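You operate a simulated robot arm through the tools that you are given. There is no shell and no other tool. Be economical: measure what you need, move in short steps, check, and stop when the job is done.

Carry out the task below with a simulated robot arm. There is one attempt and no reset: what you move stays moved.

Task
Level the scale, tare it and check it with the weight.
Fine: move the teal scoop from the deck to the bench and turn the grey knob on the scale till the bubble lies in its ring before you press the tare button; then stand the weight on the deck.
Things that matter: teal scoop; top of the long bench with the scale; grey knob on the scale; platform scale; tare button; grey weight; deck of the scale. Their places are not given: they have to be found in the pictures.

Only the result counts: the job must be done as asked and must still hold three seconds after the hand-in. Knocking over, shifting, dropping, spilling or breaking anything else fails it.

Robot
A 6-joint arm with a two-finger parallel gripper, fixed in place. Base frame: the origin is at the foot of the arm, x ahead of it, y to its left, z up. Readings come in mm, degrees, newtons and seconds.
With the tool pointing down near the work surface it reaches from about 140 to 600 mm from the base axis. Its first joint turns from -66.0 to 66.0 degrees. Payload 2.7 kg.
The TCP is the grasp point between the finger pads, 23 mm short of the fingertips. In the tool frame z runs along the fingers and y along their closing line. The gripper opens to 94 mm. The fingers are 38 mm wide and 10 mm thick; the gripper's body (54 by 96 mm) begins 39 mm behind the TCP.
Orientation is that of the tool frame in the base frame, as [roll, pitch, yaw] about the fixed x, y, z axes, in that order (R = Rz(yaw) Ry(pitch) Rx(roll)). With the fingers straight down and closing along the base's y, the tool's x points along the base's -x, its y along +y and its z along -z.

Tools
- The arm moves only by the tool play_rows. Its argument "targets" is a list of rows, each a list of 6 numbers: the shift along the tool's x, y, z in units of 50 mm (1.0 is 50 mm), then the turn, a rotation vector about the tool's x, y, z in units of 4 degrees (1.0 is 4 degrees). In form: [[dx, dy, dz, ax, ay, az], ...]. A call has 1 to 10 rows; each row shifts and turns the commanded pose from where the row before left it, along the tool's axes as they then stand. "jaw" is the gripper command, from -1 (fully open) to 1 (shut), values between in proportion, set as the call begins (left out, the last holds). A call with a number of a shift or a turn outside -1 to 1 is refused whole. A row lasts 0.2 s, in which the tool goes at most 50 mm and 8.6 degrees; a call with a longer step from one row to the next is refused whole, and so is a gripper value outside its range. Where a pose cannot be reached the arm comes as near as it can. A force on the tool above 40 N (or 10 N above the force at the start of the call, whichever is more), or a blocked arm, ends the call early, and 0.2 s more pass. Each finger travels about 45 mm/s and halts on what it meets, pressing with about 22 N; the grip force reading is that of the motor and also rises with nothing between the fingers. The clock runs only during rows and for 0.2 s after the last one: add rows that do not move to give the fingers time. The reply holds the time, the measured pose of the TCP, the force on the tool along the base axes, the opening and the grip force, in the units named above and with some noise.
- Cameras (640 x 400 px; columns grow to the right, rows downward): "scene" is fixed at [66.4, -443.2, 1375.6]; the picture's right is [0.79, -0.62, 0.00], its down [-0.50, -0.63, -0.59] and it looks along [0.36, 0.47, -0.81] (base axes); focal length 306 px, centre (320, 200). "wrist" rides on the gripper at [-39, 0, -44] in the tool frame; the picture's right is [0.00, -1.00, 0.00], its down [0.97, 0.00, -0.24] and it looks along [0.24, 0.00, 0.97] (tool axes); focal length 218 px, centre (320, 200).
- get_image(camera): a new picture of that camera. It takes no simulated time.
- locate(camera, pixels): for up to 12 pixels [column, row] of the newest picture of that camera ("zoom" is the newest enlarged one), the place [x, y, z] in the base frame of the surface seen there, good to about 3 mm. It takes no simulated time.
- inspect(camera, box): a new picture of the part [left, top, right, bottom] of that camera's present view, enlarged. It takes no simulated time.
- close_job(): hands the job in; it is judged then, once.

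Go step by step. Measure first, check grasps and placings, and put right what went wrong. The budget is 80 turns and 38 pictures, counting those below and the enlarged ones. Unless the task says otherwise, let go and move clear before handing in, and close with one line.

The tools are called after "Emit:" by a JSON object that holds its "api" and its "payload". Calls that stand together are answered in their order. play_rows: Moves the arm, as the interface text tells. Its arguments: {"type":"object","properties":{"targets":{"type":"array","items":{"type":"array","items":{"type":"number"}}},"jaw":{"type":"number"}},"required":["targets"]} The other tools are called the same way: get_image (camera) takes a picture; locate (camera, pixels) gives the place of the surface under pixels of a picture; inspect (camera, box) takes an enlarged picture of a part of a camera's view; close_job () hands the job in.

At the start:

```text
t: 0.0
position: [434.9, -38.3, 956.5]
orientation: [179.9, 0.0, -180.0]
force: [0.0, 0.1, -0.2]
gripper_width: 93.9
grasp_force: 0.0
```

scene: 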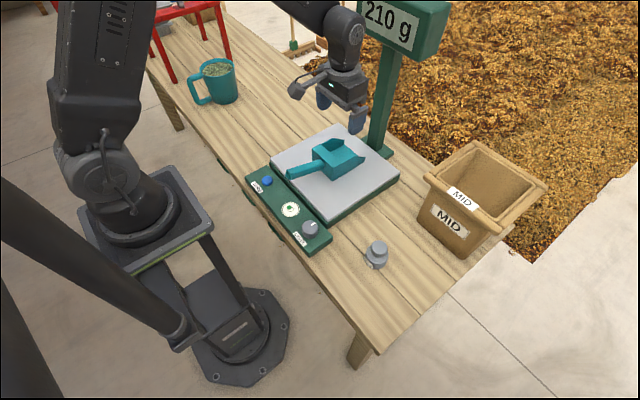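
wrist: 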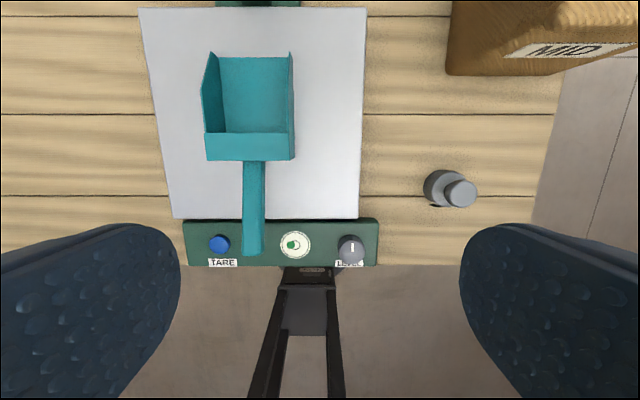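

The pictures show the scoop on the deck (scene ~335,160), the tare button (267,181), bubble (291,209), knob (310,228) and weight (377,255). I'll enlarge that area and measure it.

Emit:
{"api": "inspect", "payload": {"camera": "scene", "box": [240, 120, 400, 280]}}

Emit:
{"api": "locate", "payload": {"camera": "wrist", "pixels": [[220, 243], [293, 245], [351, 245], [460, 192], [437, 185], [255, 175], [252, 240], [248, 145], [250, 90], [160, 120], [350, 120], [420, 150]]}}

Emit:
{"api": "locate", "payload": {"camera": "scene", "pixels": [[267, 181], [291, 209], [310, 227], [377, 245], [376, 263], [310, 168], [292, 174], [340, 158], [210, 120], [255, 140], [280, 120], [330, 270]]}}

```text
2.50 times, centred on (320, 200) of scene
```

zoom: 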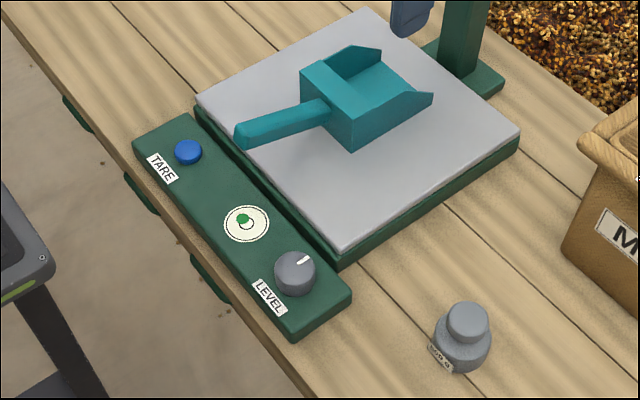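

```text
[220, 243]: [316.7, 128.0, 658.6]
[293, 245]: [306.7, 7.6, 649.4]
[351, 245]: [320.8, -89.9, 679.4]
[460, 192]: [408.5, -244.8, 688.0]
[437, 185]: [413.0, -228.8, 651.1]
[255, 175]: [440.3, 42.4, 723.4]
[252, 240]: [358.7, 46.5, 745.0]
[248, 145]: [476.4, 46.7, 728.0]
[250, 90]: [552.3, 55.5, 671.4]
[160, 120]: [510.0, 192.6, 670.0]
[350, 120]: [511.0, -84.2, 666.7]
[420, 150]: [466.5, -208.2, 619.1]
```

```text
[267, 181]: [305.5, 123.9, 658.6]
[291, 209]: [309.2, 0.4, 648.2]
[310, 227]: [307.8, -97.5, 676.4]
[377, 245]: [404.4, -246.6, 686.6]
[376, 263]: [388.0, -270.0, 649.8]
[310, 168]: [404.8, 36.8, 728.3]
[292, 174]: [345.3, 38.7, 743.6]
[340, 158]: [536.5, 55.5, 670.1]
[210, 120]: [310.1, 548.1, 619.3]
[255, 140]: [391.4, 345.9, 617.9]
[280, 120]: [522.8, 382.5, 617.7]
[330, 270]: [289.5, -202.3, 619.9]
```

The handle runs along x from about 345 to 430 at y≈42, with its top at z≈730-743. The deck is at z≈668 and the bench at z≈619. I'll move over the handle with the fingers open and come partway down.

Emit:
{"api": "play_rows", "payload": {"targets": [[0.25, 0.8, 0, 0, 0, 0], [0.25, 0.8, 0, 0, 0, 0], [0, 0, 0.8, 0, 0, 0], [0, 0, 0.8, 0, 0, 0], [0, 0, 0.8, 0, 0, 0], [0, 0, 0.8, 0, 0, 0], [0, 0, 0, 0, 0, 0]], "jaw": -1}}

Emit:
{"api": "get_image", "payload": {"camera": "wrist"}}

Emit:
{"api": "locate", "payload": {"camera": "wrist", "pixels": [[320, 200], [320, 150], [320, 250], [320, 300], [300, 200], [340, 200]]}}

```text
t: 1.6
position: [411.1, 43.9, 795.9]
orientation: [179.8, 0.0, 180.0]
force: [-0.3, 0.1, -0.6]
gripper_width: 94.0
grasp_force: 0.0
```

```text
34 pictures are left
```

wrist: 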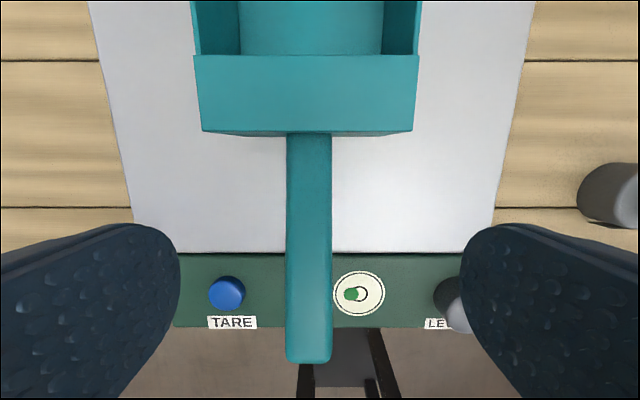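

```text
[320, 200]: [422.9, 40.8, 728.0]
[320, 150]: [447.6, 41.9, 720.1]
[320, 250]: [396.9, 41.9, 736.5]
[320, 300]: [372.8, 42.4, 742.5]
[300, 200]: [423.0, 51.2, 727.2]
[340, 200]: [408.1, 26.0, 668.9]
```

The handle is centred at column 310, so y≈47, and the box's back wall is at x≈455. I'll go down 80 mm and close on the handle.

Emit:
{"api": "play_rows", "payload": {"targets": [[0, 0.06, 0.6, 0, 0, 0], [0, 0, 0.6, 0, 0, 0], [0, 0, 0.42, 0, 0, 0], [0, 0, 0, 0, 0, 0]]}}

Emit:
{"api": "play_rows", "payload": {"targets": [[0, 0, 0, 0, 0, 0], [0, 0, 0, 0, 0, 0], [0, 0, 0, 0, 0, 0], [0, 0, 0, 0, 0, 0], [0, 0, 0, 0, 0, 0], [0, 0, 0, 0, 0, 0]], "jaw": 1}}

```text
t: 2.6
position: [411.2, 44.5, 714.1]
orientation: [179.9, 0.0, -180.0]
force: [-0.5, 0.1, -0.3]
gripper_width: 94.2
grasp_force: 0.1
```

```text
t: 4.0
position: [411.9, 43.7, 713.4]
orientation: [179.9, 0.0, -179.9]
force: [-0.4, 0.5, 0.9]
gripper_width: 25.8
grasp_force: 21.8
```

The jaws hold the handle at 25.8 mm with 22 N. Next I'll lift the scoop 50 mm and check it.

Emit:
{"api": "play_rows", "payload": {"targets": [[0, 0, -0.3, 0, 0, 0], [0, 0, -0.4, 0, 0, 0], [0, 0, -0.5, 0, 0, 0], [0, 0, 0, 0, 0, 0]]}}

Emit:
{"api": "get_image", "payload": {"camera": "scene"}}

```text
t: 5.0
position: [410.7, 44.9, 776.3]
orientation: [-180.0, 0.1, -180.0]
force: [-0.6, -0.5, -1.6]
gripper_width: 25.8
grasp_force: 22.2
```

```text
33 pictures are left
```

scene: 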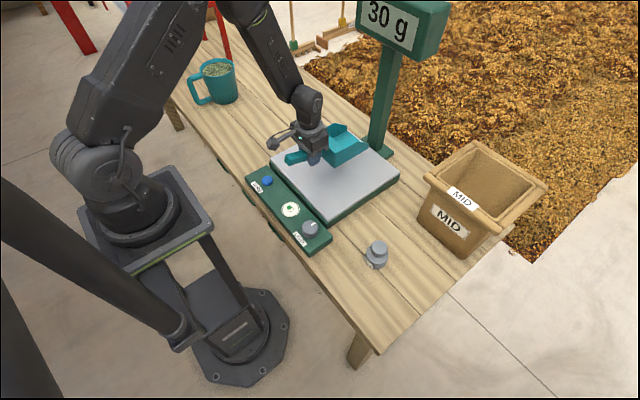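

The scoop is in hand and the display reads 30 g. I'll carry it 275 mm to the left over bare bench and lower it to just above the top.

Emit:
{"api": "play_rows", "payload": {"targets": [[0, 0.4, 0, 0, 0, 0], [0, 0.7, 0, 0, 0, 0], [0, 0.8, 0, 0, 0, 0], [0, 0.8, 0, 0, 0, 0], [0, 0.8, 0, 0, 0, 0], [0, 0.8, 0, 0, 0, 0], [0, 0.7, 0, 0, 0, 0], [0, 0.4, 0, 0, 0, 0], [0, 0, 0, 0, 0, 0]]}}

Emit:
{"api": "play_rows", "payload": {"targets": [[0, 0, 0.5, 0, 0, 0], [0, 0, 0.6, 0, 0, 0], [0, 0, 0.5, 0, 0, 0], [0, 0, 0.3, 0, 0, 0], [0, 0, 0.16, 0, 0, 0], [0, 0, 0, 0, 0, 0]]}}

Emit:
{"api": "get_image", "payload": {"camera": "scene"}}

```text
t: 7.0
position: [411.6, 313.9, 776.6]
orientation: [-180.0, 0.0, 179.9]
force: [0.3, -0.7, -1.6]
gripper_width: 25.9
grasp_force: 22.1
```

```text
t: 8.4
position: [410.4, 316.8, 673.8]
orientation: [179.8, 0.0, -179.9]
force: [0.1, 0.2, -1.7]
gripper_width: 26.0
grasp_force: 22.1
```

```text
32 pictures are left
```

scene: 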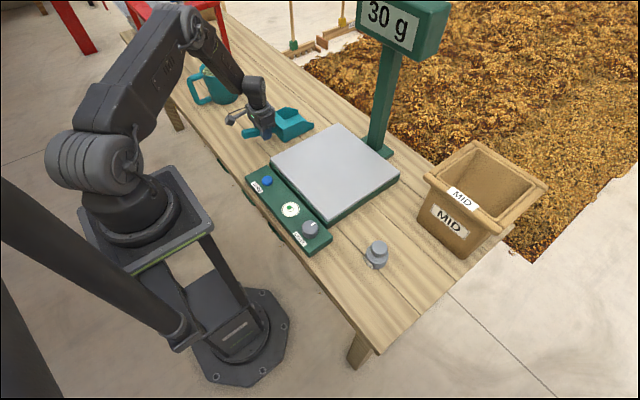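

The scoop is over clear bench, about 9 mm up. I'll lower it in small steps until it touches.

Emit:
{"api": "play_rows", "payload": {"targets": [[0, 0, 0.06, 0, 0, 0], [0, 0, 0.06, 0, 0, 0], [0, 0, 0.05, 0, 0, 0], [0, 0, 0.03, 0, 0, 0], [0, 0, 0, 0, 0, 0]]}}

```text
t: 9.6
position: [411.9, 317.0, 665.6]
orientation: [179.8, 0.1, -180.0]
force: [-7.1, -1.7, 16.4]
gripper_width: 26.1
grasp_force: 21.3
```

The 16 N upward force shows contact. I'll ease off 1 mm, open the jaws and rise.

Emit:
{"api": "play_rows", "payload": {"targets": [[0, 0, -0.02, 0, 0, 0], [0, 0, 0, 0, 0, 0]]}}

Emit:
{"api": "play_rows", "payload": {"targets": [[0, 0, 0, 0, 0, 0], [0, 0, 0, 0, 0, 0], [0, 0, 0, 0, 0, 0], [0, 0, 0, 0, 0, 0], [0, 0, -0.5, 0, 0, 0], [0, 0, -0.9, 0, 0, 0], [0, 0, -0.9, 0, 0, 0], [0, 0, -0.7, 0, 0, 0], [0, 0, 0, 0, 0, 0]], "jaw": -1}}

Emit:
{"api": "inspect", "payload": {"camera": "scene", "box": [180, 60, 360, 240]}}

```text
t: 10.2
position: [411.5, 315.4, 664.4]
orientation: [179.9, 0.1, 180.0]
force: [0.7, 2.2, 4.9]
gripper_width: 25.7
grasp_force: 22.2
```

```text
t: 12.2
position: [410.6, 315.2, 816.1]
orientation: [180.0, 0.0, -180.0]
force: [1.0, 0.3, 0.1]
gripper_width: 93.9
grasp_force: 0.0
```

```text
2.22 times, centred on (270, 150) of scene
```

zoom: 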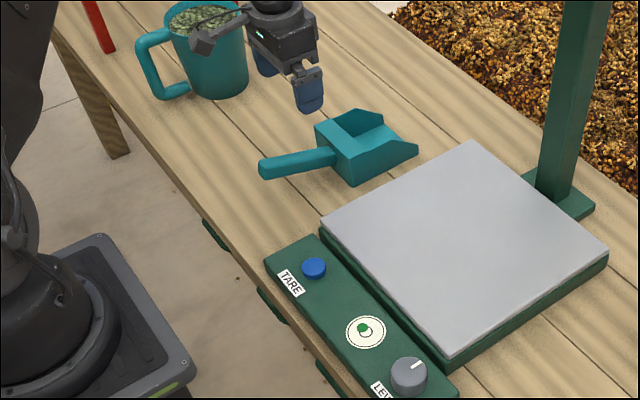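

The scoop lies flat on the bench. I'll now move above the knob, roughly (312,-95), for a close look.

Emit:
{"api": "play_rows", "payload": {"targets": [[0.18, -0.6, 0, 0, 0, 0], [0.18, -0.9, 0, 0, 0, 0], [0.18, -0.9, 0, 0, 0, 0], [0.18, -0.9, 0, 0, 0, 0], [0.18, -0.9, 0, 0, 0, 0], [0.18, -0.9, 0, 0, 0, 0], [0.18, -0.9, 0, 0, 0, 0], [0.18, -0.9, 0, 0, 0, 0], [0.18, -0.9, 0, 0, 0, 0], [0.18, -0.4, 0, 0, 0, 0]]}}

Emit:
{"api": "get_image", "payload": {"camera": "wrist"}}

Emit:
{"api": "locate", "payload": {"camera": "wrist", "pixels": [[320, 200], [300, 200], [340, 200], [320, 180], [320, 220], [320, 160], [320, 150], [320, 140], [320, 130]]}}

```text
t: 14.4
position: [320.2, -94.3, 815.0]
orientation: [179.9, 0.0, -179.9]
force: [-0.5, -0.1, -0.6]
gripper_width: 93.8
grasp_force: 0.0
```

```text
30 pictures are left
```

wrist: 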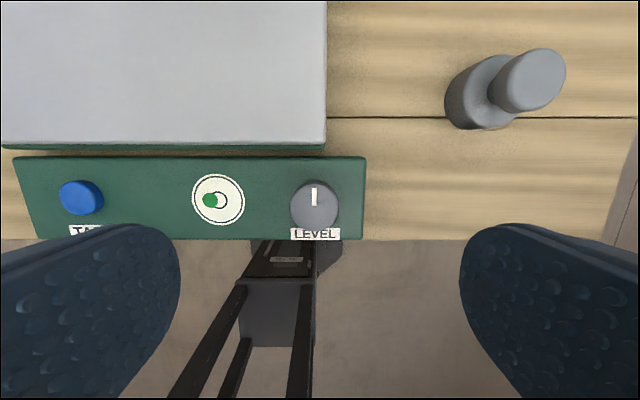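

```text
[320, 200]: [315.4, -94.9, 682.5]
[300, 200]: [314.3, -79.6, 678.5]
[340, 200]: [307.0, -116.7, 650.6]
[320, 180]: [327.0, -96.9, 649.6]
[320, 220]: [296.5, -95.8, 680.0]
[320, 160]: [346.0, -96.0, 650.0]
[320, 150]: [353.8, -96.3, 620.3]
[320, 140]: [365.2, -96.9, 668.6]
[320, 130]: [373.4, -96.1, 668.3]
```

The knob top is centred at pixel (315,205), about (311,-91,680), and is about 36 mm across with its pointer toward +x. The bubble sits left of its ring, and the panel is at z=650. I'll go down and grip the knob at z≈679.

Emit:
{"api": "play_rows", "payload": {"targets": [[0.18, 0.06, 0.6, 0, 0, 0], [0, 0, 0.8, 0, 0, 0], [0, 0, 0.7, 0, 0, 0], [0, 0, 0.4, 0, 0, 0], [0, 0, 0.22, 0, 0, 0], [0, 0, 0, 0, 0, 0]]}}

Emit:
{"api": "play_rows", "payload": {"targets": [[0, 0, 0, 0, 0, 0], [0, 0, 0, 0, 0, 0], [0, 0, 0, 0, 0, 0], [0, 0, 0, 0, 0, 0], [0, 0, 0, 0, 0, 0]], "jaw": 1}}

Emit:
{"api": "get_image", "payload": {"camera": "wrist"}}

Emit:
{"api": "inspect", "payload": {"camera": "scene", "box": [250, 160, 350, 260]}}

```text
t: 15.8
position: [312.9, -91.8, 676.8]
orientation: [179.9, -0.1, -180.0]
force: [0.1, 0.8, 0.4]
gripper_width: 94.0
grasp_force: 0.1
```

```text
t: 17.2
position: [312.1, -90.6, 675.6]
orientation: [179.9, -0.1, -179.8]
force: [0.7, 9.0, 1.6]
gripper_width: 44.0
grasp_force: 44.6
stopped in row 5: the force on the tool passed its limit (the readings are from after the stop); the commanded pose is now the measured one
```

```text
29 pictures are left
```

wrist: 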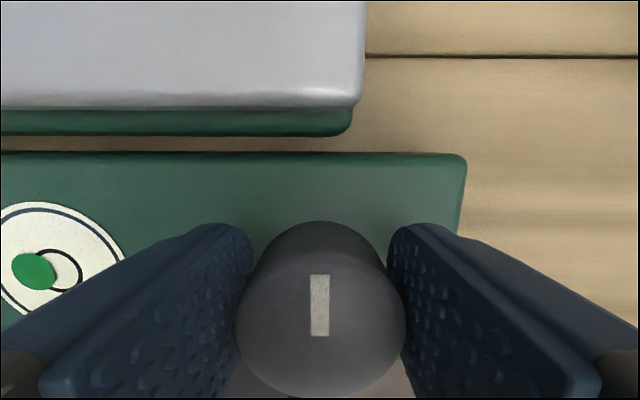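

```text
4.00 times, centred on (300, 210) of scene
```

zoom: 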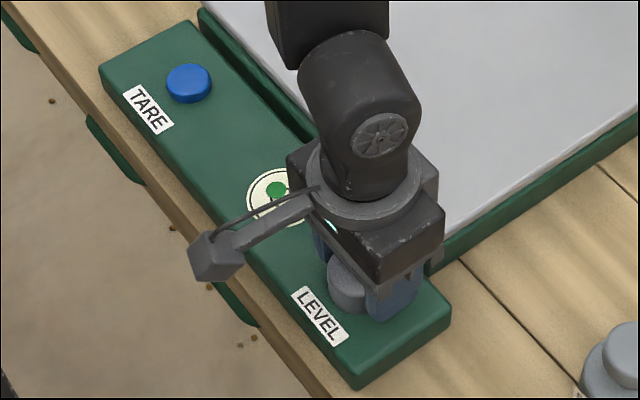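

The jaws are around the knob at 44 mm and the call stopped on a brief force. The bubble stays visible in the wrist view at (33,270), left of its ring at (55,270). I'll wait to settle the grip.

Emit:
{"api": "play_rows", "payload": {"targets": [[0, 0, 0, 0, 0, 0], [0, 0, 0, 0, 0, 0]], "jaw": 1}}

```text
t: 17.8
position: [313.0, -90.7, 676.3]
orientation: [179.9, -0.2, -179.8]
force: [2.0, 14.9, 1.5]
gripper_width: 44.0
grasp_force: 44.6
```

There's a 15 N sideways force toward +y, so the knob is slightly off-centre. I'll shift 1.5 mm toward +y to relieve it.

Emit:
{"api": "play_rows", "payload": {"targets": [[0, 0.03, 0, 0, 0, 0], [0, 0, 0, 0, 0, 0]]}}

```text
t: 18.4
position: [312.6, -90.4, 677.8]
orientation: [179.9, 0.1, -180.0]
force: [2.2, -22.3, -8.3]
gripper_width: 43.5
grasp_force: 44.9
```

That overshot, to -22 N. I'll go back 0.9 mm.

Emit:
{"api": "play_rows", "payload": {"targets": [[0, -0.018, 0, 0, 0, 0], [0, 0, 0, 0, 0, 0]]}}

```text
t: 19.0
position: [312.7, -89.9, 677.1]
orientation: [179.9, -0.1, -179.9]
force: [-5.6, -13.5, -5.1]
gripper_width: 43.7
grasp_force: 45.1
```

The force is down to -13 N. I'll shift a little more and try a slow 8° turn about tool z.

Emit:
{"api": "play_rows", "payload": {"targets": [[0, -0.012, 0, 0, 0, 0], [0, 0, 0, 0, 0, 0.5], [0, 0, 0, 0, 0, 0.5], [0, 0, 0, 0, 0, 0.5], [0, 0, 0, 0, 0, 0.5], [0, 0, 0, 0, 0, 0]]}}

Emit:
{"api": "get_image", "payload": {"camera": "wrist"}}

```text
t: 20.4
position: [312.3, -91.2, 676.6]
orientation: [179.8, -0.2, 172.0]
force: [-4.0, -36.2, -13.1]
gripper_width: 43.9
grasp_force: 45.0
```

```text
27 pictures are left
```

wrist: 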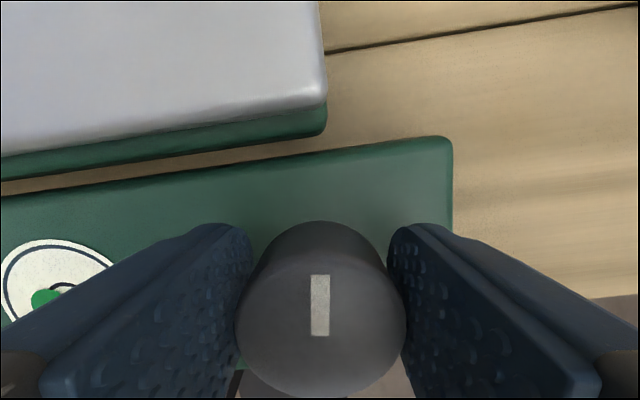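

The knob turned with the gripper, with its pointer still aligned to the fingers. The sideways force is -36 N, so I'll relieve it and check the bubble from the scene camera.

Emit:
{"api": "play_rows", "payload": {"targets": [[0, -0.025, 0, 0, 0, 0], [0, 0, 0, 0, 0, 0]]}}

Emit:
{"api": "inspect", "payload": {"camera": "scene", "box": [260, 180, 330, 240]}}

```text
t: 21.0
position: [312.0, -89.6, 677.4]
orientation: [179.9, 0.0, 172.2]
force: [-0.4, -20.8, -21.9]
gripper_width: 43.9
grasp_force: 45.0
```

```text
6.67 times, centred on (295, 210) of scene
```

zoom: 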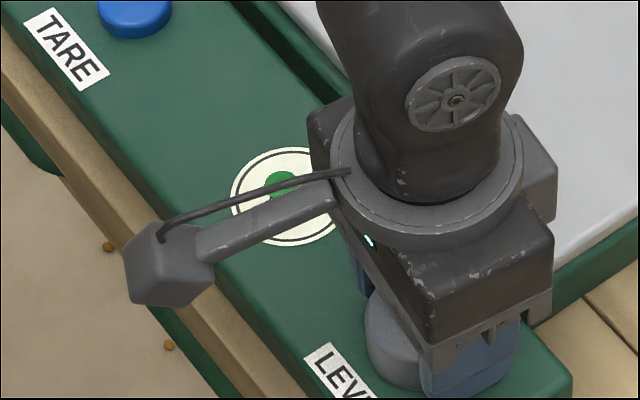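

The arm hides most of the bubble from the scene camera, so I'll enlarge the wrist view.

Emit:
{"api": "inspect", "payload": {"camera": "wrist", "box": [0, 220, 160, 320]}}

```text
4.00 times, centred on (80, 270) of wrist
```

zoom: 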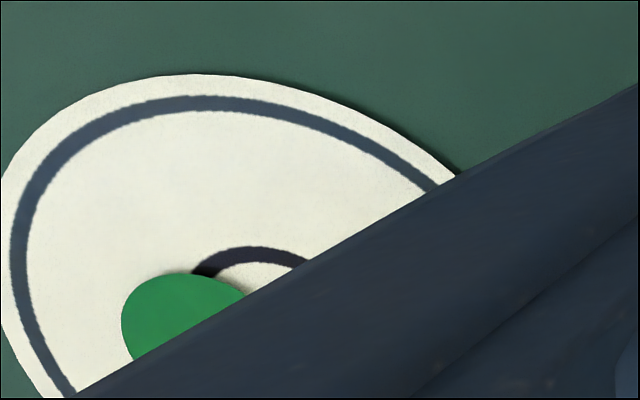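

The bubble's offset from the ring looks smaller, but the view is skewed. I'll turn another 16° the same way, then open and look from above.

Emit:
{"api": "play_rows", "payload": {"targets": [[0, -0.01, -0.01, 0, 0, 0.5], [0, 0, 0, 0, 0, 0.5], [0, 0, 0, 0, 0, 0.5], [0, 0, 0, 0, 0, 0.5], [0, 0, 0, 0, 0, 0.5], [0, 0, 0, 0, 0, 0.5], [0, 0, 0, 0, 0, 0.5], [0, 0, 0, 0, 0, 0.5], [0, 0, 0, 0, 0, 0]]}}

Emit:
{"api": "inspect", "payload": {"camera": "scene", "box": [260, 180, 330, 240]}}

```text
t: 21.4
position: [312.8, -89.8, 677.3]
orientation: [-180.0, -0.1, 170.4]
force: [2.4, -3.3, -3.2]
gripper_width: 43.6
grasp_force: 45.0
stopped in row 2: the force on the tool passed its limit (the readings are from after the stop); the commanded pose is now the measured one
```

```text
6.67 times, centred on (295, 210) of scene
```

zoom: 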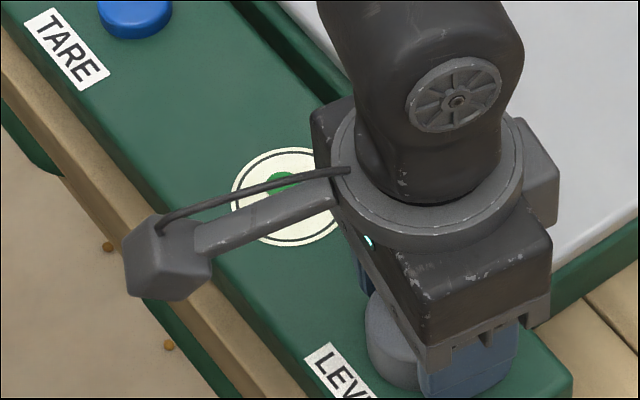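

The stop reset the commanded pose and the side force is nearly gone. I'll go on with the turn.

Emit:
{"api": "play_rows", "payload": {"targets": [[0, 0, 0, 0, 0, 0.5], [0, 0, 0, 0, 0, 0.5], [0, 0, 0, 0, 0, 0.5], [0, 0, 0, 0, 0, 0.5], [0, 0, 0, 0, 0, 0.5], [0, 0, 0, 0, 0, 0.5], [0, 0, 0, 0, 0, 0.5], [0, 0, 0, 0, 0, 0]]}}

Emit:
{"api": "inspect", "payload": {"camera": "scene", "box": [260, 180, 330, 240]}}

```text
t: 22.9
position: [312.9, -92.5, 676.8]
orientation: [-179.9, 0.0, 158.1]
force: [1.0, -7.6, -0.7]
gripper_width: 43.6
grasp_force: 44.6
stopped in row 7: the force on the tool passed its limit (the readings are from after the stop); the commanded pose is now the measured one
```

```text
6.67 times, centred on (295, 210) of scene
```

zoom: 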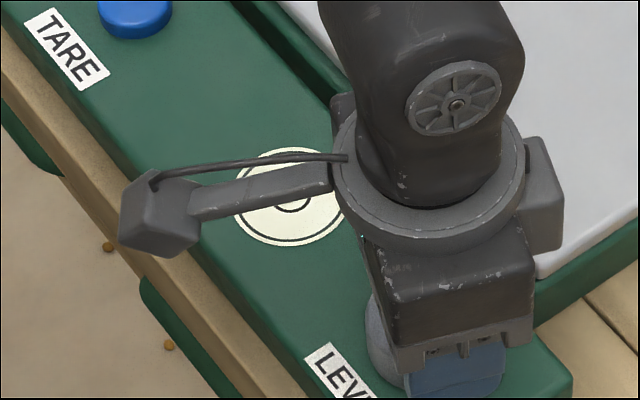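

The camera arm now hides the bubble, so I'll open and rise for a direct look.

Emit:
{"api": "play_rows", "payload": {"targets": [[0, 0, 0, 0, 0, 0], [0, 0, 0, 0, 0, 0], [0, 0, 0, 0, 0, 0], [0, 0, -0.5, 0, 0, 0], [0, 0, -0.8, 0, 0, 0], [0, 0, -0.5, 0, 0, 0], [0, 0, 0, 0, 0, 0]], "jaw": -0.5}}

Emit:
{"api": "get_image", "payload": {"camera": "wrist"}}

```text
t: 24.4
position: [310.1, -93.7, 767.0]
orientation: [-180.0, -0.1, 158.2]
force: [0.2, 0.7, -0.8]
gripper_width: 70.5
grasp_force: 0.1
```

```text
22 pictures are left
```

wrist: 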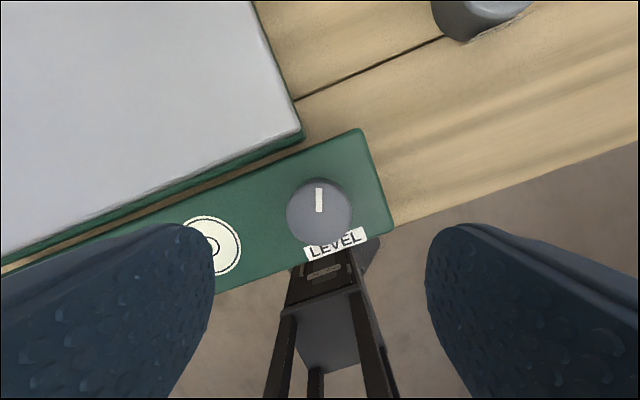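

The finger hides the bubble's left half at (205,245). I'll rise and shift toward it.

Emit:
{"api": "play_rows", "payload": {"targets": [[0, 0.8, -0.6, 0, 0, 0], [0, 0.8, 0, 0, 0, 0], [0, 0, 0, 0, 0, 0]]}}

Emit:
{"api": "get_image", "payload": {"camera": "wrist"}}

```text
t: 25.2
position: [341.3, -18.1, 797.3]
orientation: [180.0, 0.0, 158.1]
force: [0.7, 0.3, -0.8]
gripper_width: 70.5
grasp_force: 0.1
```

```text
21 pictures are left
```

wrist: 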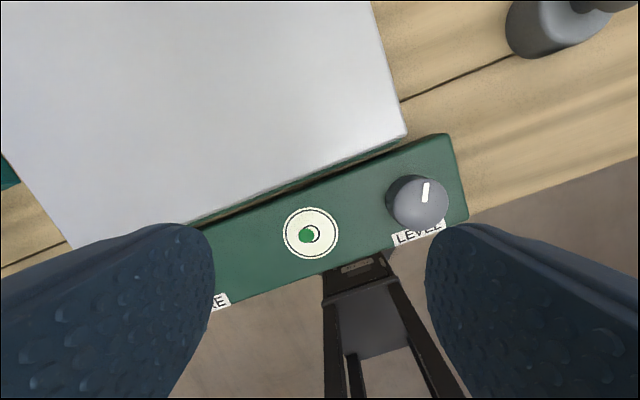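

The bubble is still slightly left of its ring, and I'll enlarge to measure it.

Emit:
{"api": "inspect", "payload": {"camera": "wrist", "box": [270, 203, 350, 263]}}

```text
6.67 times, centred on (310, 233) of wrist
```

zoom: 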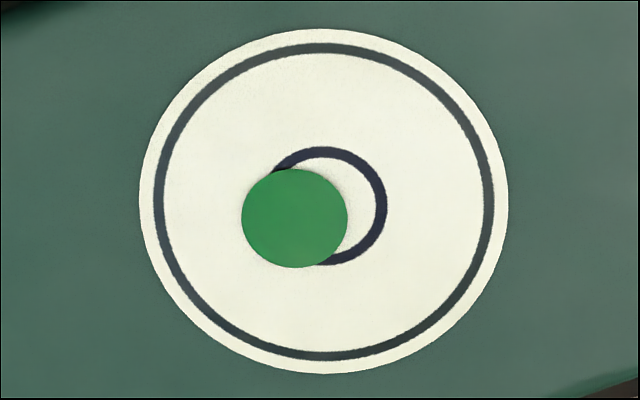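

The offset is about 0.19 of the disc radius, down from about 0.32 after 22°, so the direction is right and roughly 28° remains. I'll go back over the knob and turn the wrist back 40°, so the next turn ends straight with the bubble in view.

Emit:
{"api": "play_rows", "payload": {"targets": [[-0.01, -0.8, 0, 0, 0, 0], [0, -0.77, 0, 0, 0, 0], [0, 0, 0, 0, 0, -1], [0, 0, 0, 0, 0, -1], [0, 0, 0, 0, 0, -1], [0, 0, 0, 0, 0, -1], [0, 0, 0, 0, 0, -1], [0, 0, 0, 0, 0, -1], [0, 0, 0, 0, 0, -1], [0, 0, 0, 0, 0, -1]], "jaw": -0.5}}

Emit:
{"api": "play_rows", "payload": {"targets": [[0, 0, 0, 0, 0, -1], [0, 0, 0, 0, 0, -1], [0, 0, 0, 0, 0, 0]]}}

Emit:
{"api": "get_image", "payload": {"camera": "wrist"}}

```text
t: 27.4
position: [313.6, -90.0, 795.5]
orientation: [180.0, 0.0, -169.6]
force: [-0.1, -0.1, 0.0]
gripper_width: 70.4
grasp_force: 0.0
```

```text
t: 28.2
position: [312.0, -91.5, 797.1]
orientation: [-179.9, 0.0, -161.8]
force: [0.1, -1.2, 0.3]
gripper_width: 70.6
grasp_force: 0.0
```

```text
19 pictures are left
```

wrist: 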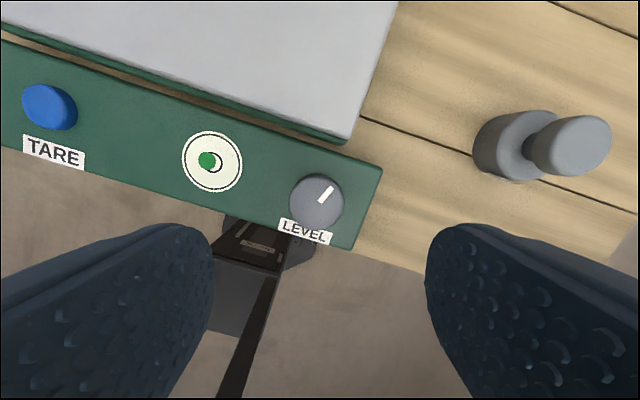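

The knob is centred near column 317. I'll go down to z≈677 and grip it.

Emit:
{"api": "play_rows", "payload": {"targets": [[0, 0, 0.8, 0, 0, 0], [0, 0, 0.8, 0, 0, 0], [0, 0, 0.5, 0, 0, 0], [0, 0, 0.28, 0, 0, 0], [0, 0, 0, 0, 0, 0]]}}

Emit:
{"api": "play_rows", "payload": {"targets": [[0, 0, 0, 0, 0, 0], [0, 0, 0, 0, 0, 0], [0, 0, 0, 0, 0, 0], [0, 0, 0, 0, 0, 0]], "jaw": 0.2}}

```text
t: 29.4
position: [312.7, -91.5, 677.5]
orientation: [-180.0, 0.0, -161.9]
force: [0.1, -0.4, -0.7]
gripper_width: 70.4
grasp_force: 0.0
```

```text
t: 30.4
position: [311.5, -89.9, 678.4]
orientation: [179.9, -0.1, -161.8]
force: [-4.7, 22.9, 1.4]
gripper_width: 47.7
grasp_force: 11.1
```

One finger touched first, giving +23 N. I'll shift 1.5 mm along tool +y and close.

Emit:
{"api": "play_rows", "payload": {"targets": [[0, 0.03, 0, 0, 0, 0], [0, 0, 0, 0, 0, 0]]}}

Emit:
{"api": "play_rows", "payload": {"targets": [[0, 0, 0, 0, 0, 0], [0, 0, 0, 0, 0, 0]], "jaw": 0.6}}

```text
t: 31.1
position: [313.1, -88.4, 677.9]
orientation: [180.0, 0.0, -161.8]
force: [-3.0, 16.4, 0.7]
gripper_width: 45.4
grasp_force: 8.4
```

```text
t: 31.6
position: [312.9, -87.6, 679.7]
orientation: [-180.0, 0.0, -161.8]
force: [0.2, 38.6, -0.7]
gripper_width: 43.2
grasp_force: 44.9
```

Gripped, but with 38 N of side load. I'll shift 1.2 mm more toward +y.

Emit:
{"api": "play_rows", "payload": {"targets": [[0, 0.025, 0, 0, 0, 0], [0, 0, 0, 0, 0, 0]]}}

```text
t: 32.2
position: [313.7, -89.0, 679.8]
orientation: [179.9, 0.1, -161.8]
force: [2.5, 21.4, -0.8]
gripper_width: 43.1
grasp_force: 44.6
```

Emit:
{"api": "play_rows", "payload": {"targets": [[0, 0.03, 0, 0, 0, 0], [0, 0, 0, 0, 0, 0]]}}

Emit:
{"api": "play_rows", "payload": {"targets": [[0, 0, 0, 0, 0, 0.5], [0, 0, 0, 0, 0, 0.5], [0, 0, 0, 0, 0, 0.5], [0, 0, 0, 0, 0, 0.5], [0, 0, 0, 0, 0, 0.5], [0, 0, 0, 0, 0, 0.5], [0, 0, 0, 0, 0, 0.5], [0, 0, 0, 0, 0, 0.5], [0, 0, 0, 0, 0, 0.5], [0, 0, 0, 0, 0, 0]]}}

Emit:
{"api": "get_image", "payload": {"camera": "wrist"}}

```text
t: 32.9
position: [313.7, -87.5, 678.6]
orientation: [-180.0, 0.2, -161.9]
force: [1.7, -9.6, 5.9]
gripper_width: 42.9
grasp_force: 44.7
```

```text
t: 33.6
position: [313.1, -89.2, 678.8]
orientation: [-179.9, 0.3, -167.5]
force: [0.9, -7.2, -0.4]
gripper_width: 42.5
grasp_force: 44.5
stopped in row 3: the force on the tool passed its limit (the readings are from after the stop); the commanded pose is now the measured one
```

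```text
18 pictures are left
```

wrist: 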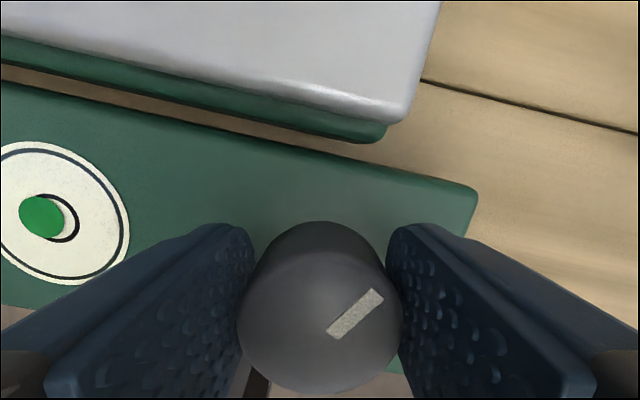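

The bubble at (42,216) is now clearly visible beside its ring, and the side force is low. I'll continue the turn.

Emit:
{"api": "play_rows", "payload": {"targets": [[0, 0, 0, 0, 0, 0.5], [0, 0, 0, 0, 0, 0.5], [0, 0, 0, 0, 0, 0.5], [0, 0, 0, 0, 0, 0.5], [0, 0, 0, 0, 0, 0.5], [0, 0, 0, 0, 0, 0.5], [0, 0, 0, 0, 0, 0]]}}

Emit:
{"api": "play_rows", "payload": {"targets": [[0, 0, 0, 0, 0, 0.5], [0, 0, 0, 0, 0, 0.5], [0, 0, 0, 0, 0, 0.5], [0, 0, 0, 0, 0, 0]]}}

Emit:
{"api": "get_image", "payload": {"camera": "wrist"}}

```text
t: 34.9
position: [312.6, -88.8, 677.7]
orientation: [-180.0, 0.3, -177.3]
force: [0.9, -7.5, -1.0]
gripper_width: 42.8
grasp_force: 45.5
stopped in row 5: the force on the tool passed its limit (the readings are from after the stop); the commanded pose is now the measured one
```

```text
t: 35.9
position: [312.9, -91.2, 678.8]
orientation: [-180.0, 0.3, 176.7]
force: [-2.5, -39.7, 1.0]
gripper_width: 42.8
grasp_force: 44.9
```

```text
17 pictures are left
```

wrist: 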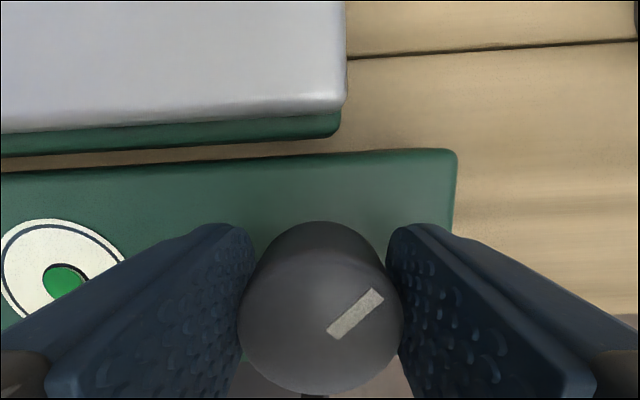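

The bubble at (65,280) looks nearly inside its ring now. I'll open and rise to check from above.

Emit:
{"api": "play_rows", "payload": {"targets": [[0, 0, 0, 0, 0, 0], [0, 0, 0, 0, 0, 0], [0, 0, 0, 0, 0, 0], [0, 0, -0.5, 0, 0, 0], [0, 0, -0.8, 0, 0, 0], [0, 0.4, -0.8, 0, 0, 0], [0, 0.7, -0.3, 0, 0, 0], [0, 0.7, 0, 0, 0, 0], [0, 0, 0, 0, 0, 0]], "jaw": -0.5}}

Emit:
{"api": "get_image", "payload": {"camera": "wrist"}}

```text
t: 37.9
position: [316.1, -0.2, 798.1]
orientation: [180.0, 0.3, 176.7]
force: [0.4, 0.1, 0.5]
gripper_width: 70.6
grasp_force: 0.1
```

```text
16 pictures are left
```

wrist: 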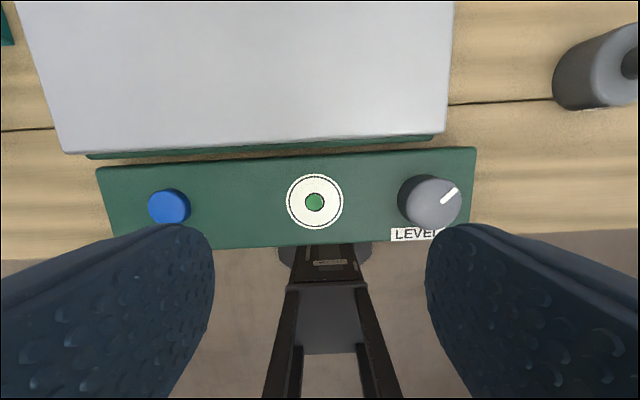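

Emit:
{"api": "inspect", "payload": {"camera": "wrist", "box": [275, 172, 355, 232]}}

Emit:
{"api": "locate", "payload": {"camera": "wrist", "pixels": [[170, 205], [160, 200], [178, 212], [200, 212]]}}

```text
6.67 times, centred on (315, 202) of wrist
```

zoom: 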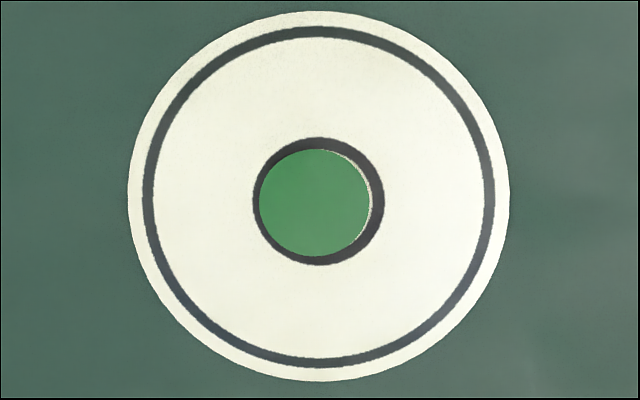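

```text
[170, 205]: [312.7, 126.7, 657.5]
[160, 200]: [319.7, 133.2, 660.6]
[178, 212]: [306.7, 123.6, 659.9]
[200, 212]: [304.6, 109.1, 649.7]
```

The bubble lies in its ring (bubble (314,203), ring (318,201)). The tare button is at about (313,127), top z≈659. I'll close the fingers, straighten the wrist and come over the button.

Emit:
{"api": "play_rows", "payload": {"targets": [[0, 0, 0, 0, 0, -0.82], [0.08, 0.6, 0, 0, 0, 0], [0, 0.8, 0, 0, 0, 0], [0, 0.8, 0, 0, 0, 0], [0, 0.34, 0, 0, 0, 0], [0, 0, 0.8, 0, 0, 0], [0, 0, 0.8, 0, 0, 0], [0, 0, 0.4, 0, 0, 0], [0, 0, 0, 0, 0, 0]], "jaw": 1}}

Emit:
{"api": "inspect", "payload": {"camera": "scene", "box": [230, 130, 330, 230]}}

```text
t: 39.9
position: [313.0, 128.0, 698.7]
orientation: [179.9, 0.2, -180.0]
force: [-0.1, 0.7, -0.2]
gripper_width: 0.1
grasp_force: 21.8
```

```text
4.00 times, centred on (280, 180) of scene
```

zoom: 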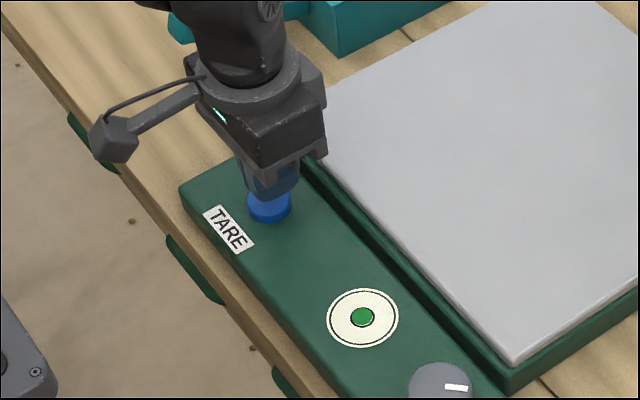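

The fingertips are right above the button, about 16 mm up. I'll press in small steps.

Emit:
{"api": "play_rows", "payload": {"targets": [[0, 0, 0.2, 0, 0, 0], [0, 0, 0.06, 0, 0, 0], [0, 0, 0.04, 0, 0, 0], [0, 0, 0.04, 0, 0, 0], [0, 0, 0.03, 0, 0, 0], [0, 0, 0, 0, 0, 0]]}}

Emit:
{"api": "inspect", "payload": {"camera": "scene", "box": [340, 0, 460, 60]}}

```text
t: 41.2
position: [313.1, 127.3, 679.6]
orientation: [179.9, 0.2, -179.9]
force: [0.1, 0.8, 2.5]
gripper_width: 0.0
grasp_force: 22.0
```

```text
5.33 times, centred on (400, 30) of scene
```

zoom: 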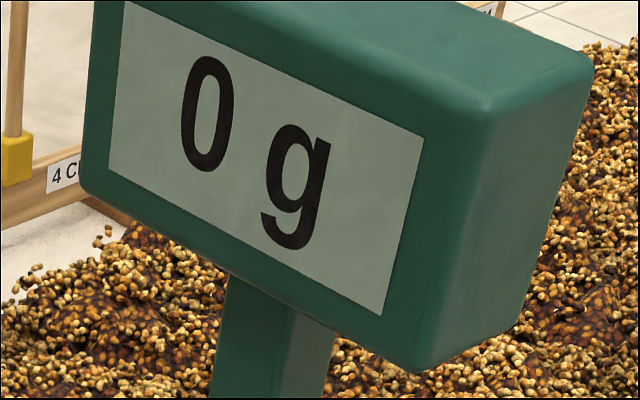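

The display reads 0 g with 2.5 N on the button. I'll press 2 mm deeper to be sure, then retract.

Emit:
{"api": "play_rows", "payload": {"targets": [[0, 0, 0.04, 0, 0, 0], [0, 0, 0, 0, 0, 0]]}}

Emit:
{"api": "play_rows", "payload": {"targets": [[0, 0, -0.4, 0, 0, 0], [0, 0, -0.8, 0, 0, 0], [0, 0, -0.8, 0, 0, 0], [0, 0, -0.8, 0, 0, 0], [0, 0, -0.4, 0, 0, 0], [0, 0, 0, 0, 0, 0]]}}

Emit:
{"api": "get_image", "payload": {"camera": "scene"}}

```text
t: 41.9
position: [313.3, 128.3, 678.2]
orientation: [179.9, 0.2, -179.8]
force: [-2.7, 0.9, 8.3]
gripper_width: 0.0
grasp_force: 22.0
```

```text
t: 43.2
position: [313.4, 127.1, 838.1]
orientation: [-179.9, 0.4, -179.9]
force: [-1.3, 0.1, 0.8]
gripper_width: 0.0
grasp_force: 22.4
```

```text
12 pictures are left
```

scene: 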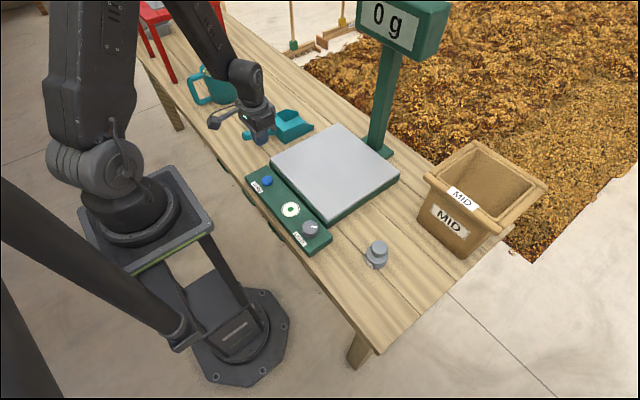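

It reads 0 g and holds. Now I'll move above the weight, roughly (405,-250), opening the jaws.

Emit:
{"api": "play_rows", "payload": {"targets": [[-0.16, -0.5, 0, 0, 0, 0], [-0.16, -0.8, 0, 0, 0, 0], [-0.16, -0.8, 0, 0, 0, 0], [-0.16, -0.8, 0, 0, 0, 0], [-0.16, -0.8, 0, 0, 0, 0], [-0.16, -0.8, 0, 0, 0, 0], [-0.16, -0.8, 0, 0, 0, 0], [-0.16, -0.8, 0, 0, 0, 0], [-0.16, -0.8, 0, 0, 0, 0], [-0.16, -0.6, 0, 0, 0, 0]], "jaw": -1}}

Emit:
{"api": "play_rows", "payload": {"targets": [[0, 0, 0, 0, 0, 0]]}}

Emit:
{"api": "get_image", "payload": {"camera": "wrist"}}

Emit:
{"api": "locate", "payload": {"camera": "wrist", "pixels": [[320, 160], [320, 180], [320, 200], [320, 220], [300, 200], [340, 200], [320, 140], [300, 160]]}}

```text
t: 45.5
position: [392.6, -247.6, 840.4]
orientation: [179.9, 0.3, -179.8]
force: [-0.8, -0.1, -0.1]
gripper_width: 93.9
grasp_force: 0.1
```

```text
t: 45.9
position: [392.6, -247.7, 839.6]
orientation: [-180.0, 0.4, -179.8]
force: [-0.1, 0.7, -0.3]
gripper_width: 94.2
grasp_force: 0.1
```

```text
11 pictures are left
```

wrist: 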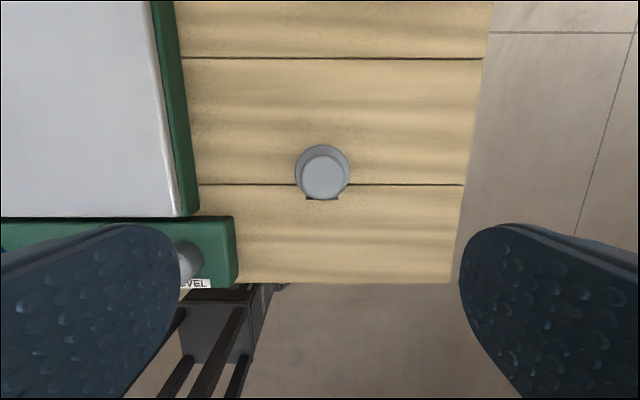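

```text
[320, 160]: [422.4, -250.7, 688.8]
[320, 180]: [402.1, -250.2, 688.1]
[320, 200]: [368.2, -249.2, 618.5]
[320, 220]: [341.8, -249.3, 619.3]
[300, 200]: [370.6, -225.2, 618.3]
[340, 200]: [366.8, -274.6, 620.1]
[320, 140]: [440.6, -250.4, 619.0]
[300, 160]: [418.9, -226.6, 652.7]
```

The weight's knob top is at pixel (324,176), about (406,-251,688), 42 mm across, with the shoulder at z≈653. I'll go down to z≈681 around the knob.

Emit:
{"api": "play_rows", "payload": {"targets": [[-0.27, -0.07, 0.4, 0, 0, 0], [0, 0, 0.8, 0, 0, 0], [0, 0, 0.8, 0, 0, 0], [0, 0, 0.7, 0, 0, 0], [0, 0, 0.3, 0, 0, 0], [0, 0, 0.18, 0, 0, 0], [0, 0, 0, 0, 0, 0]]}}

Emit:
{"api": "get_image", "payload": {"camera": "wrist"}}

```text
t: 47.5
position: [409.2, -251.0, 679.8]
orientation: [-180.0, 0.3, -179.9]
force: [0.4, -0.6, 0.9]
gripper_width: 93.9
grasp_force: 0.1
```

```text
10 pictures are left
```

wrist: 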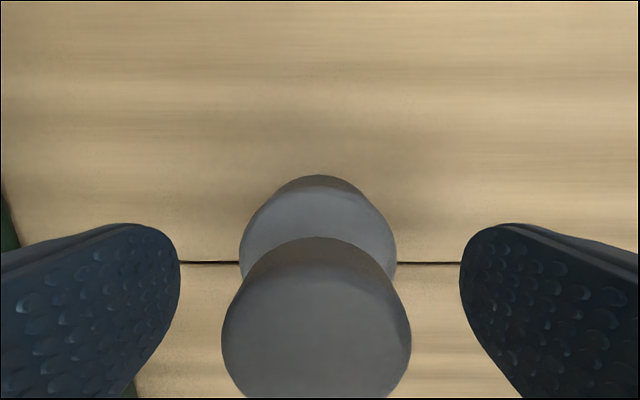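

The knob is well centred, at column 316. I'll nudge 0.8 mm and close gently.

Emit:
{"api": "play_rows", "payload": {"targets": [[0, 0.016, 0, 0, 0, 0], [0, 0, 0, 0, 0, 0], [0, 0, 0, 0, 0, 0], [0, 0, 0, 0, 0, 0], [0, 0, 0, 0, 0, 0], [0, 0, 0, 0, 0, 0]], "jaw": 1}}

Emit:
{"api": "play_rows", "payload": {"targets": [[0, 0, -0.3, 0, 0, 0], [0, 0, -0.3, 0, 0, 0], [0, 0, 0, 0, 0, 0]]}}

Emit:
{"api": "inspect", "payload": {"camera": "scene", "box": [320, 180, 440, 300]}}

```text
t: 48.9
position: [408.4, -249.7, 679.8]
orientation: [179.9, 0.3, -179.8]
force: [0.0, 0.6, 0.9]
gripper_width: 42.0
grasp_force: 21.8
```

```text
t: 49.6
position: [408.4, -250.7, 709.6]
orientation: [180.0, 0.2, -179.8]
force: [-0.3, 0.1, -3.7]
gripper_width: 41.9
grasp_force: 22.2
```

```text
3.33 times, centred on (380, 240) of scene
```

zoom: 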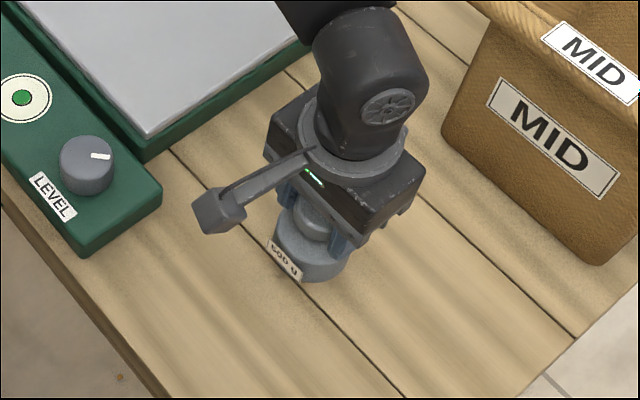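

The 500 g weight hangs upright in the grip. I'll raise it clear and carry it over the deck at about (470,40).

Emit:
{"api": "play_rows", "payload": {"targets": [[0, 0, -0.5, 0, 0, 0], [0, 0, -0.7, 0, 0, 0], [0, 0, -0.5, 0, 0, 0], [-0.15, 0.4, 0, 0, 0, 0], [-0.25, 0.7, 0, 0, 0, 0], [-0.25, 0.7, 0, 0, 0, 0], [-0.25, 0.7, 0, 0, 0, 0], [-0.2, 0.7, 0, 0, 0, 0], [-0.14, 0.7, 0, 0, 0, 0], [0, 0.7, 0, 0, 0, 0]]}}

Emit:
{"api": "play_rows", "payload": {"targets": [[0, 0.7, 0, 0, 0, 0], [0, 0.5, 0, 0, 0, 0], [0, 0, 0.4, 0, 0, 0], [0, 0, 0.4, 0, 0, 0], [0, 0, 0.2, 0, 0, 0], [0, 0, 0, 0, 0, 0]]}}

Emit:
{"api": "get_image", "payload": {"camera": "scene"}}

```text
t: 51.9
position: [467.9, -17.5, 796.3]
orientation: [-180.0, 0.3, -179.9]
force: [-0.8, 0.4, -4.0]
gripper_width: 41.5
grasp_force: 22.1
```

```text
t: 53.2
position: [469.1, 40.4, 745.8]
orientation: [180.0, 0.3, -179.9]
force: [-0.3, 0.3, -4.3]
gripper_width: 41.8
grasp_force: 22.4
```

```text
8 pictures are left
```

scene: 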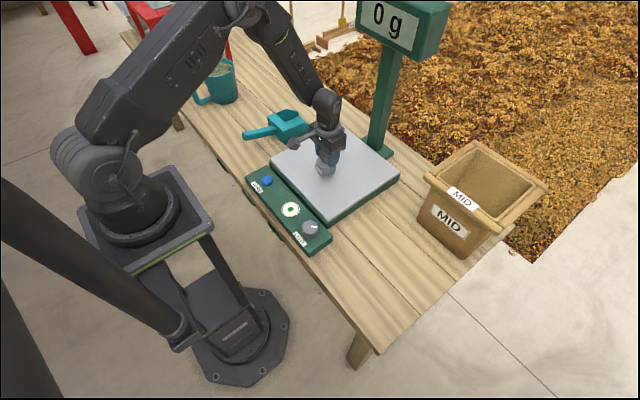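

The weight is above the deck, and contact should come at TCP z≈729. I'll lower it in small steps.

Emit:
{"api": "play_rows", "payload": {"targets": [[0, 0, 0.14, 0, 0, 0], [0, 0, 0.08, 0, 0, 0], [0, 0, 0.05, 0, 0, 0], [0, 0, 0.03, 0, 0, 0], [0, 0, 0.03, 0, 0, 0], [0, 0, 0, 0, 0, 0]]}}

```text
t: 54.6
position: [469.7, 40.1, 729.5]
orientation: [179.9, 0.4, -179.9]
force: [-3.9, -2.7, 10.2]
gripper_width: 41.7
grasp_force: 22.4
```

The upward force of 10 N shows it stands on the deck. I'll release and rise.

Emit:
{"api": "play_rows", "payload": {"targets": [[0, 0, -0.01, 0, 0, 0], [0, 0, 0, 0, 0, 0], [0, 0, 0, 0, 0, 0], [0, 0, 0, 0, 0, 0], [0, 0, 0, 0, 0, 0], [0, 0, 0, 0, 0, 0]], "jaw": -1}}

Emit:
{"api": "play_rows", "payload": {"targets": [[0, 0, -0.4, 0, 0, 0], [0, 0, -0.8, 0, 0, 0], [0, 0, -0.8, 0, 0, 0], [0, 0, -0.8, 0, 0, 0], [0, 0, 0, 0, 0, 0], [0, 0, 0, 0, 0, 0]]}}

Emit:
{"api": "get_image", "payload": {"camera": "scene"}}

Emit:
{"api": "get_image", "payload": {"camera": "wrist"}}

Emit:
{"api": "inspect", "payload": {"camera": "scene", "box": [250, 160, 350, 260]}}

```text
t: 56.0
position: [469.6, 40.9, 729.6]
orientation: [180.0, 0.3, -179.7]
force: [-0.9, -0.6, 0.5]
gripper_width: 94.1
grasp_force: 0.1
```

```text
t: 57.5
position: [467.3, 39.0, 868.9]
orientation: [180.0, 0.3, -179.9]
force: [0.3, 0.4, -0.3]
gripper_width: 93.9
grasp_force: 0.0
```

```text
7 pictures are left
```

scene: 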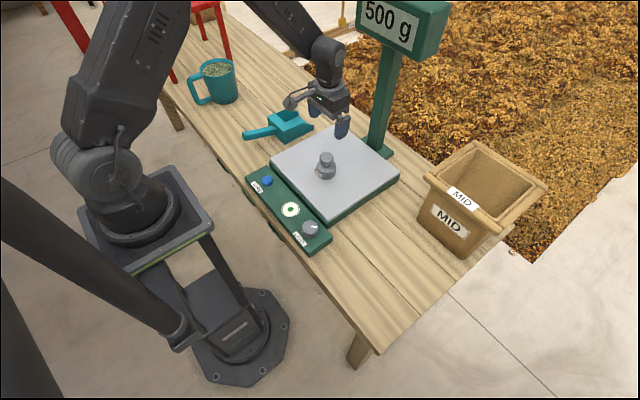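

```text
6 pictures are left
```

wrist: 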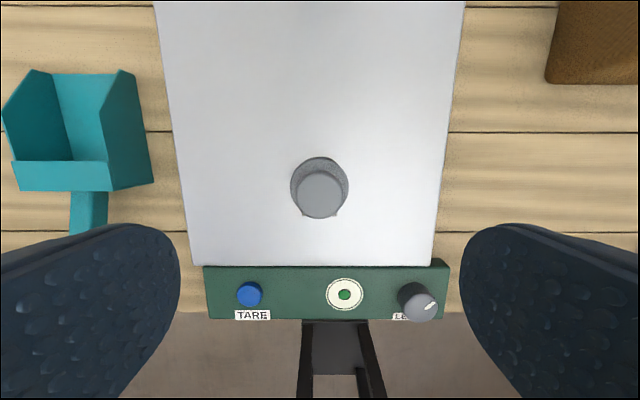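

```text
4.00 times, centred on (300, 210) of scene
```

zoom: 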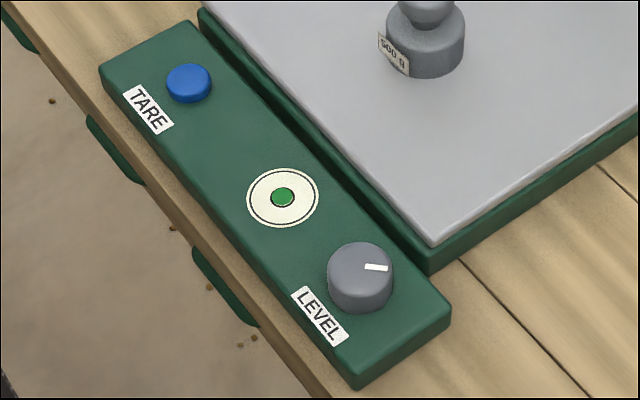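

The display reads 500 g, the bubble sits in its ring, the scoop is on the bench, and the arm is clear with the weight upright on the deck, so I'm handing in.

Emit:
{"api": "close_job", "payload": {}}

```text
The job is handed in.
```

The job is handed in: the scoop is on the bench, the bubble lies in its ring, the tare set the display to 0 g, and the 500 g weight on the deck reads 500 g.
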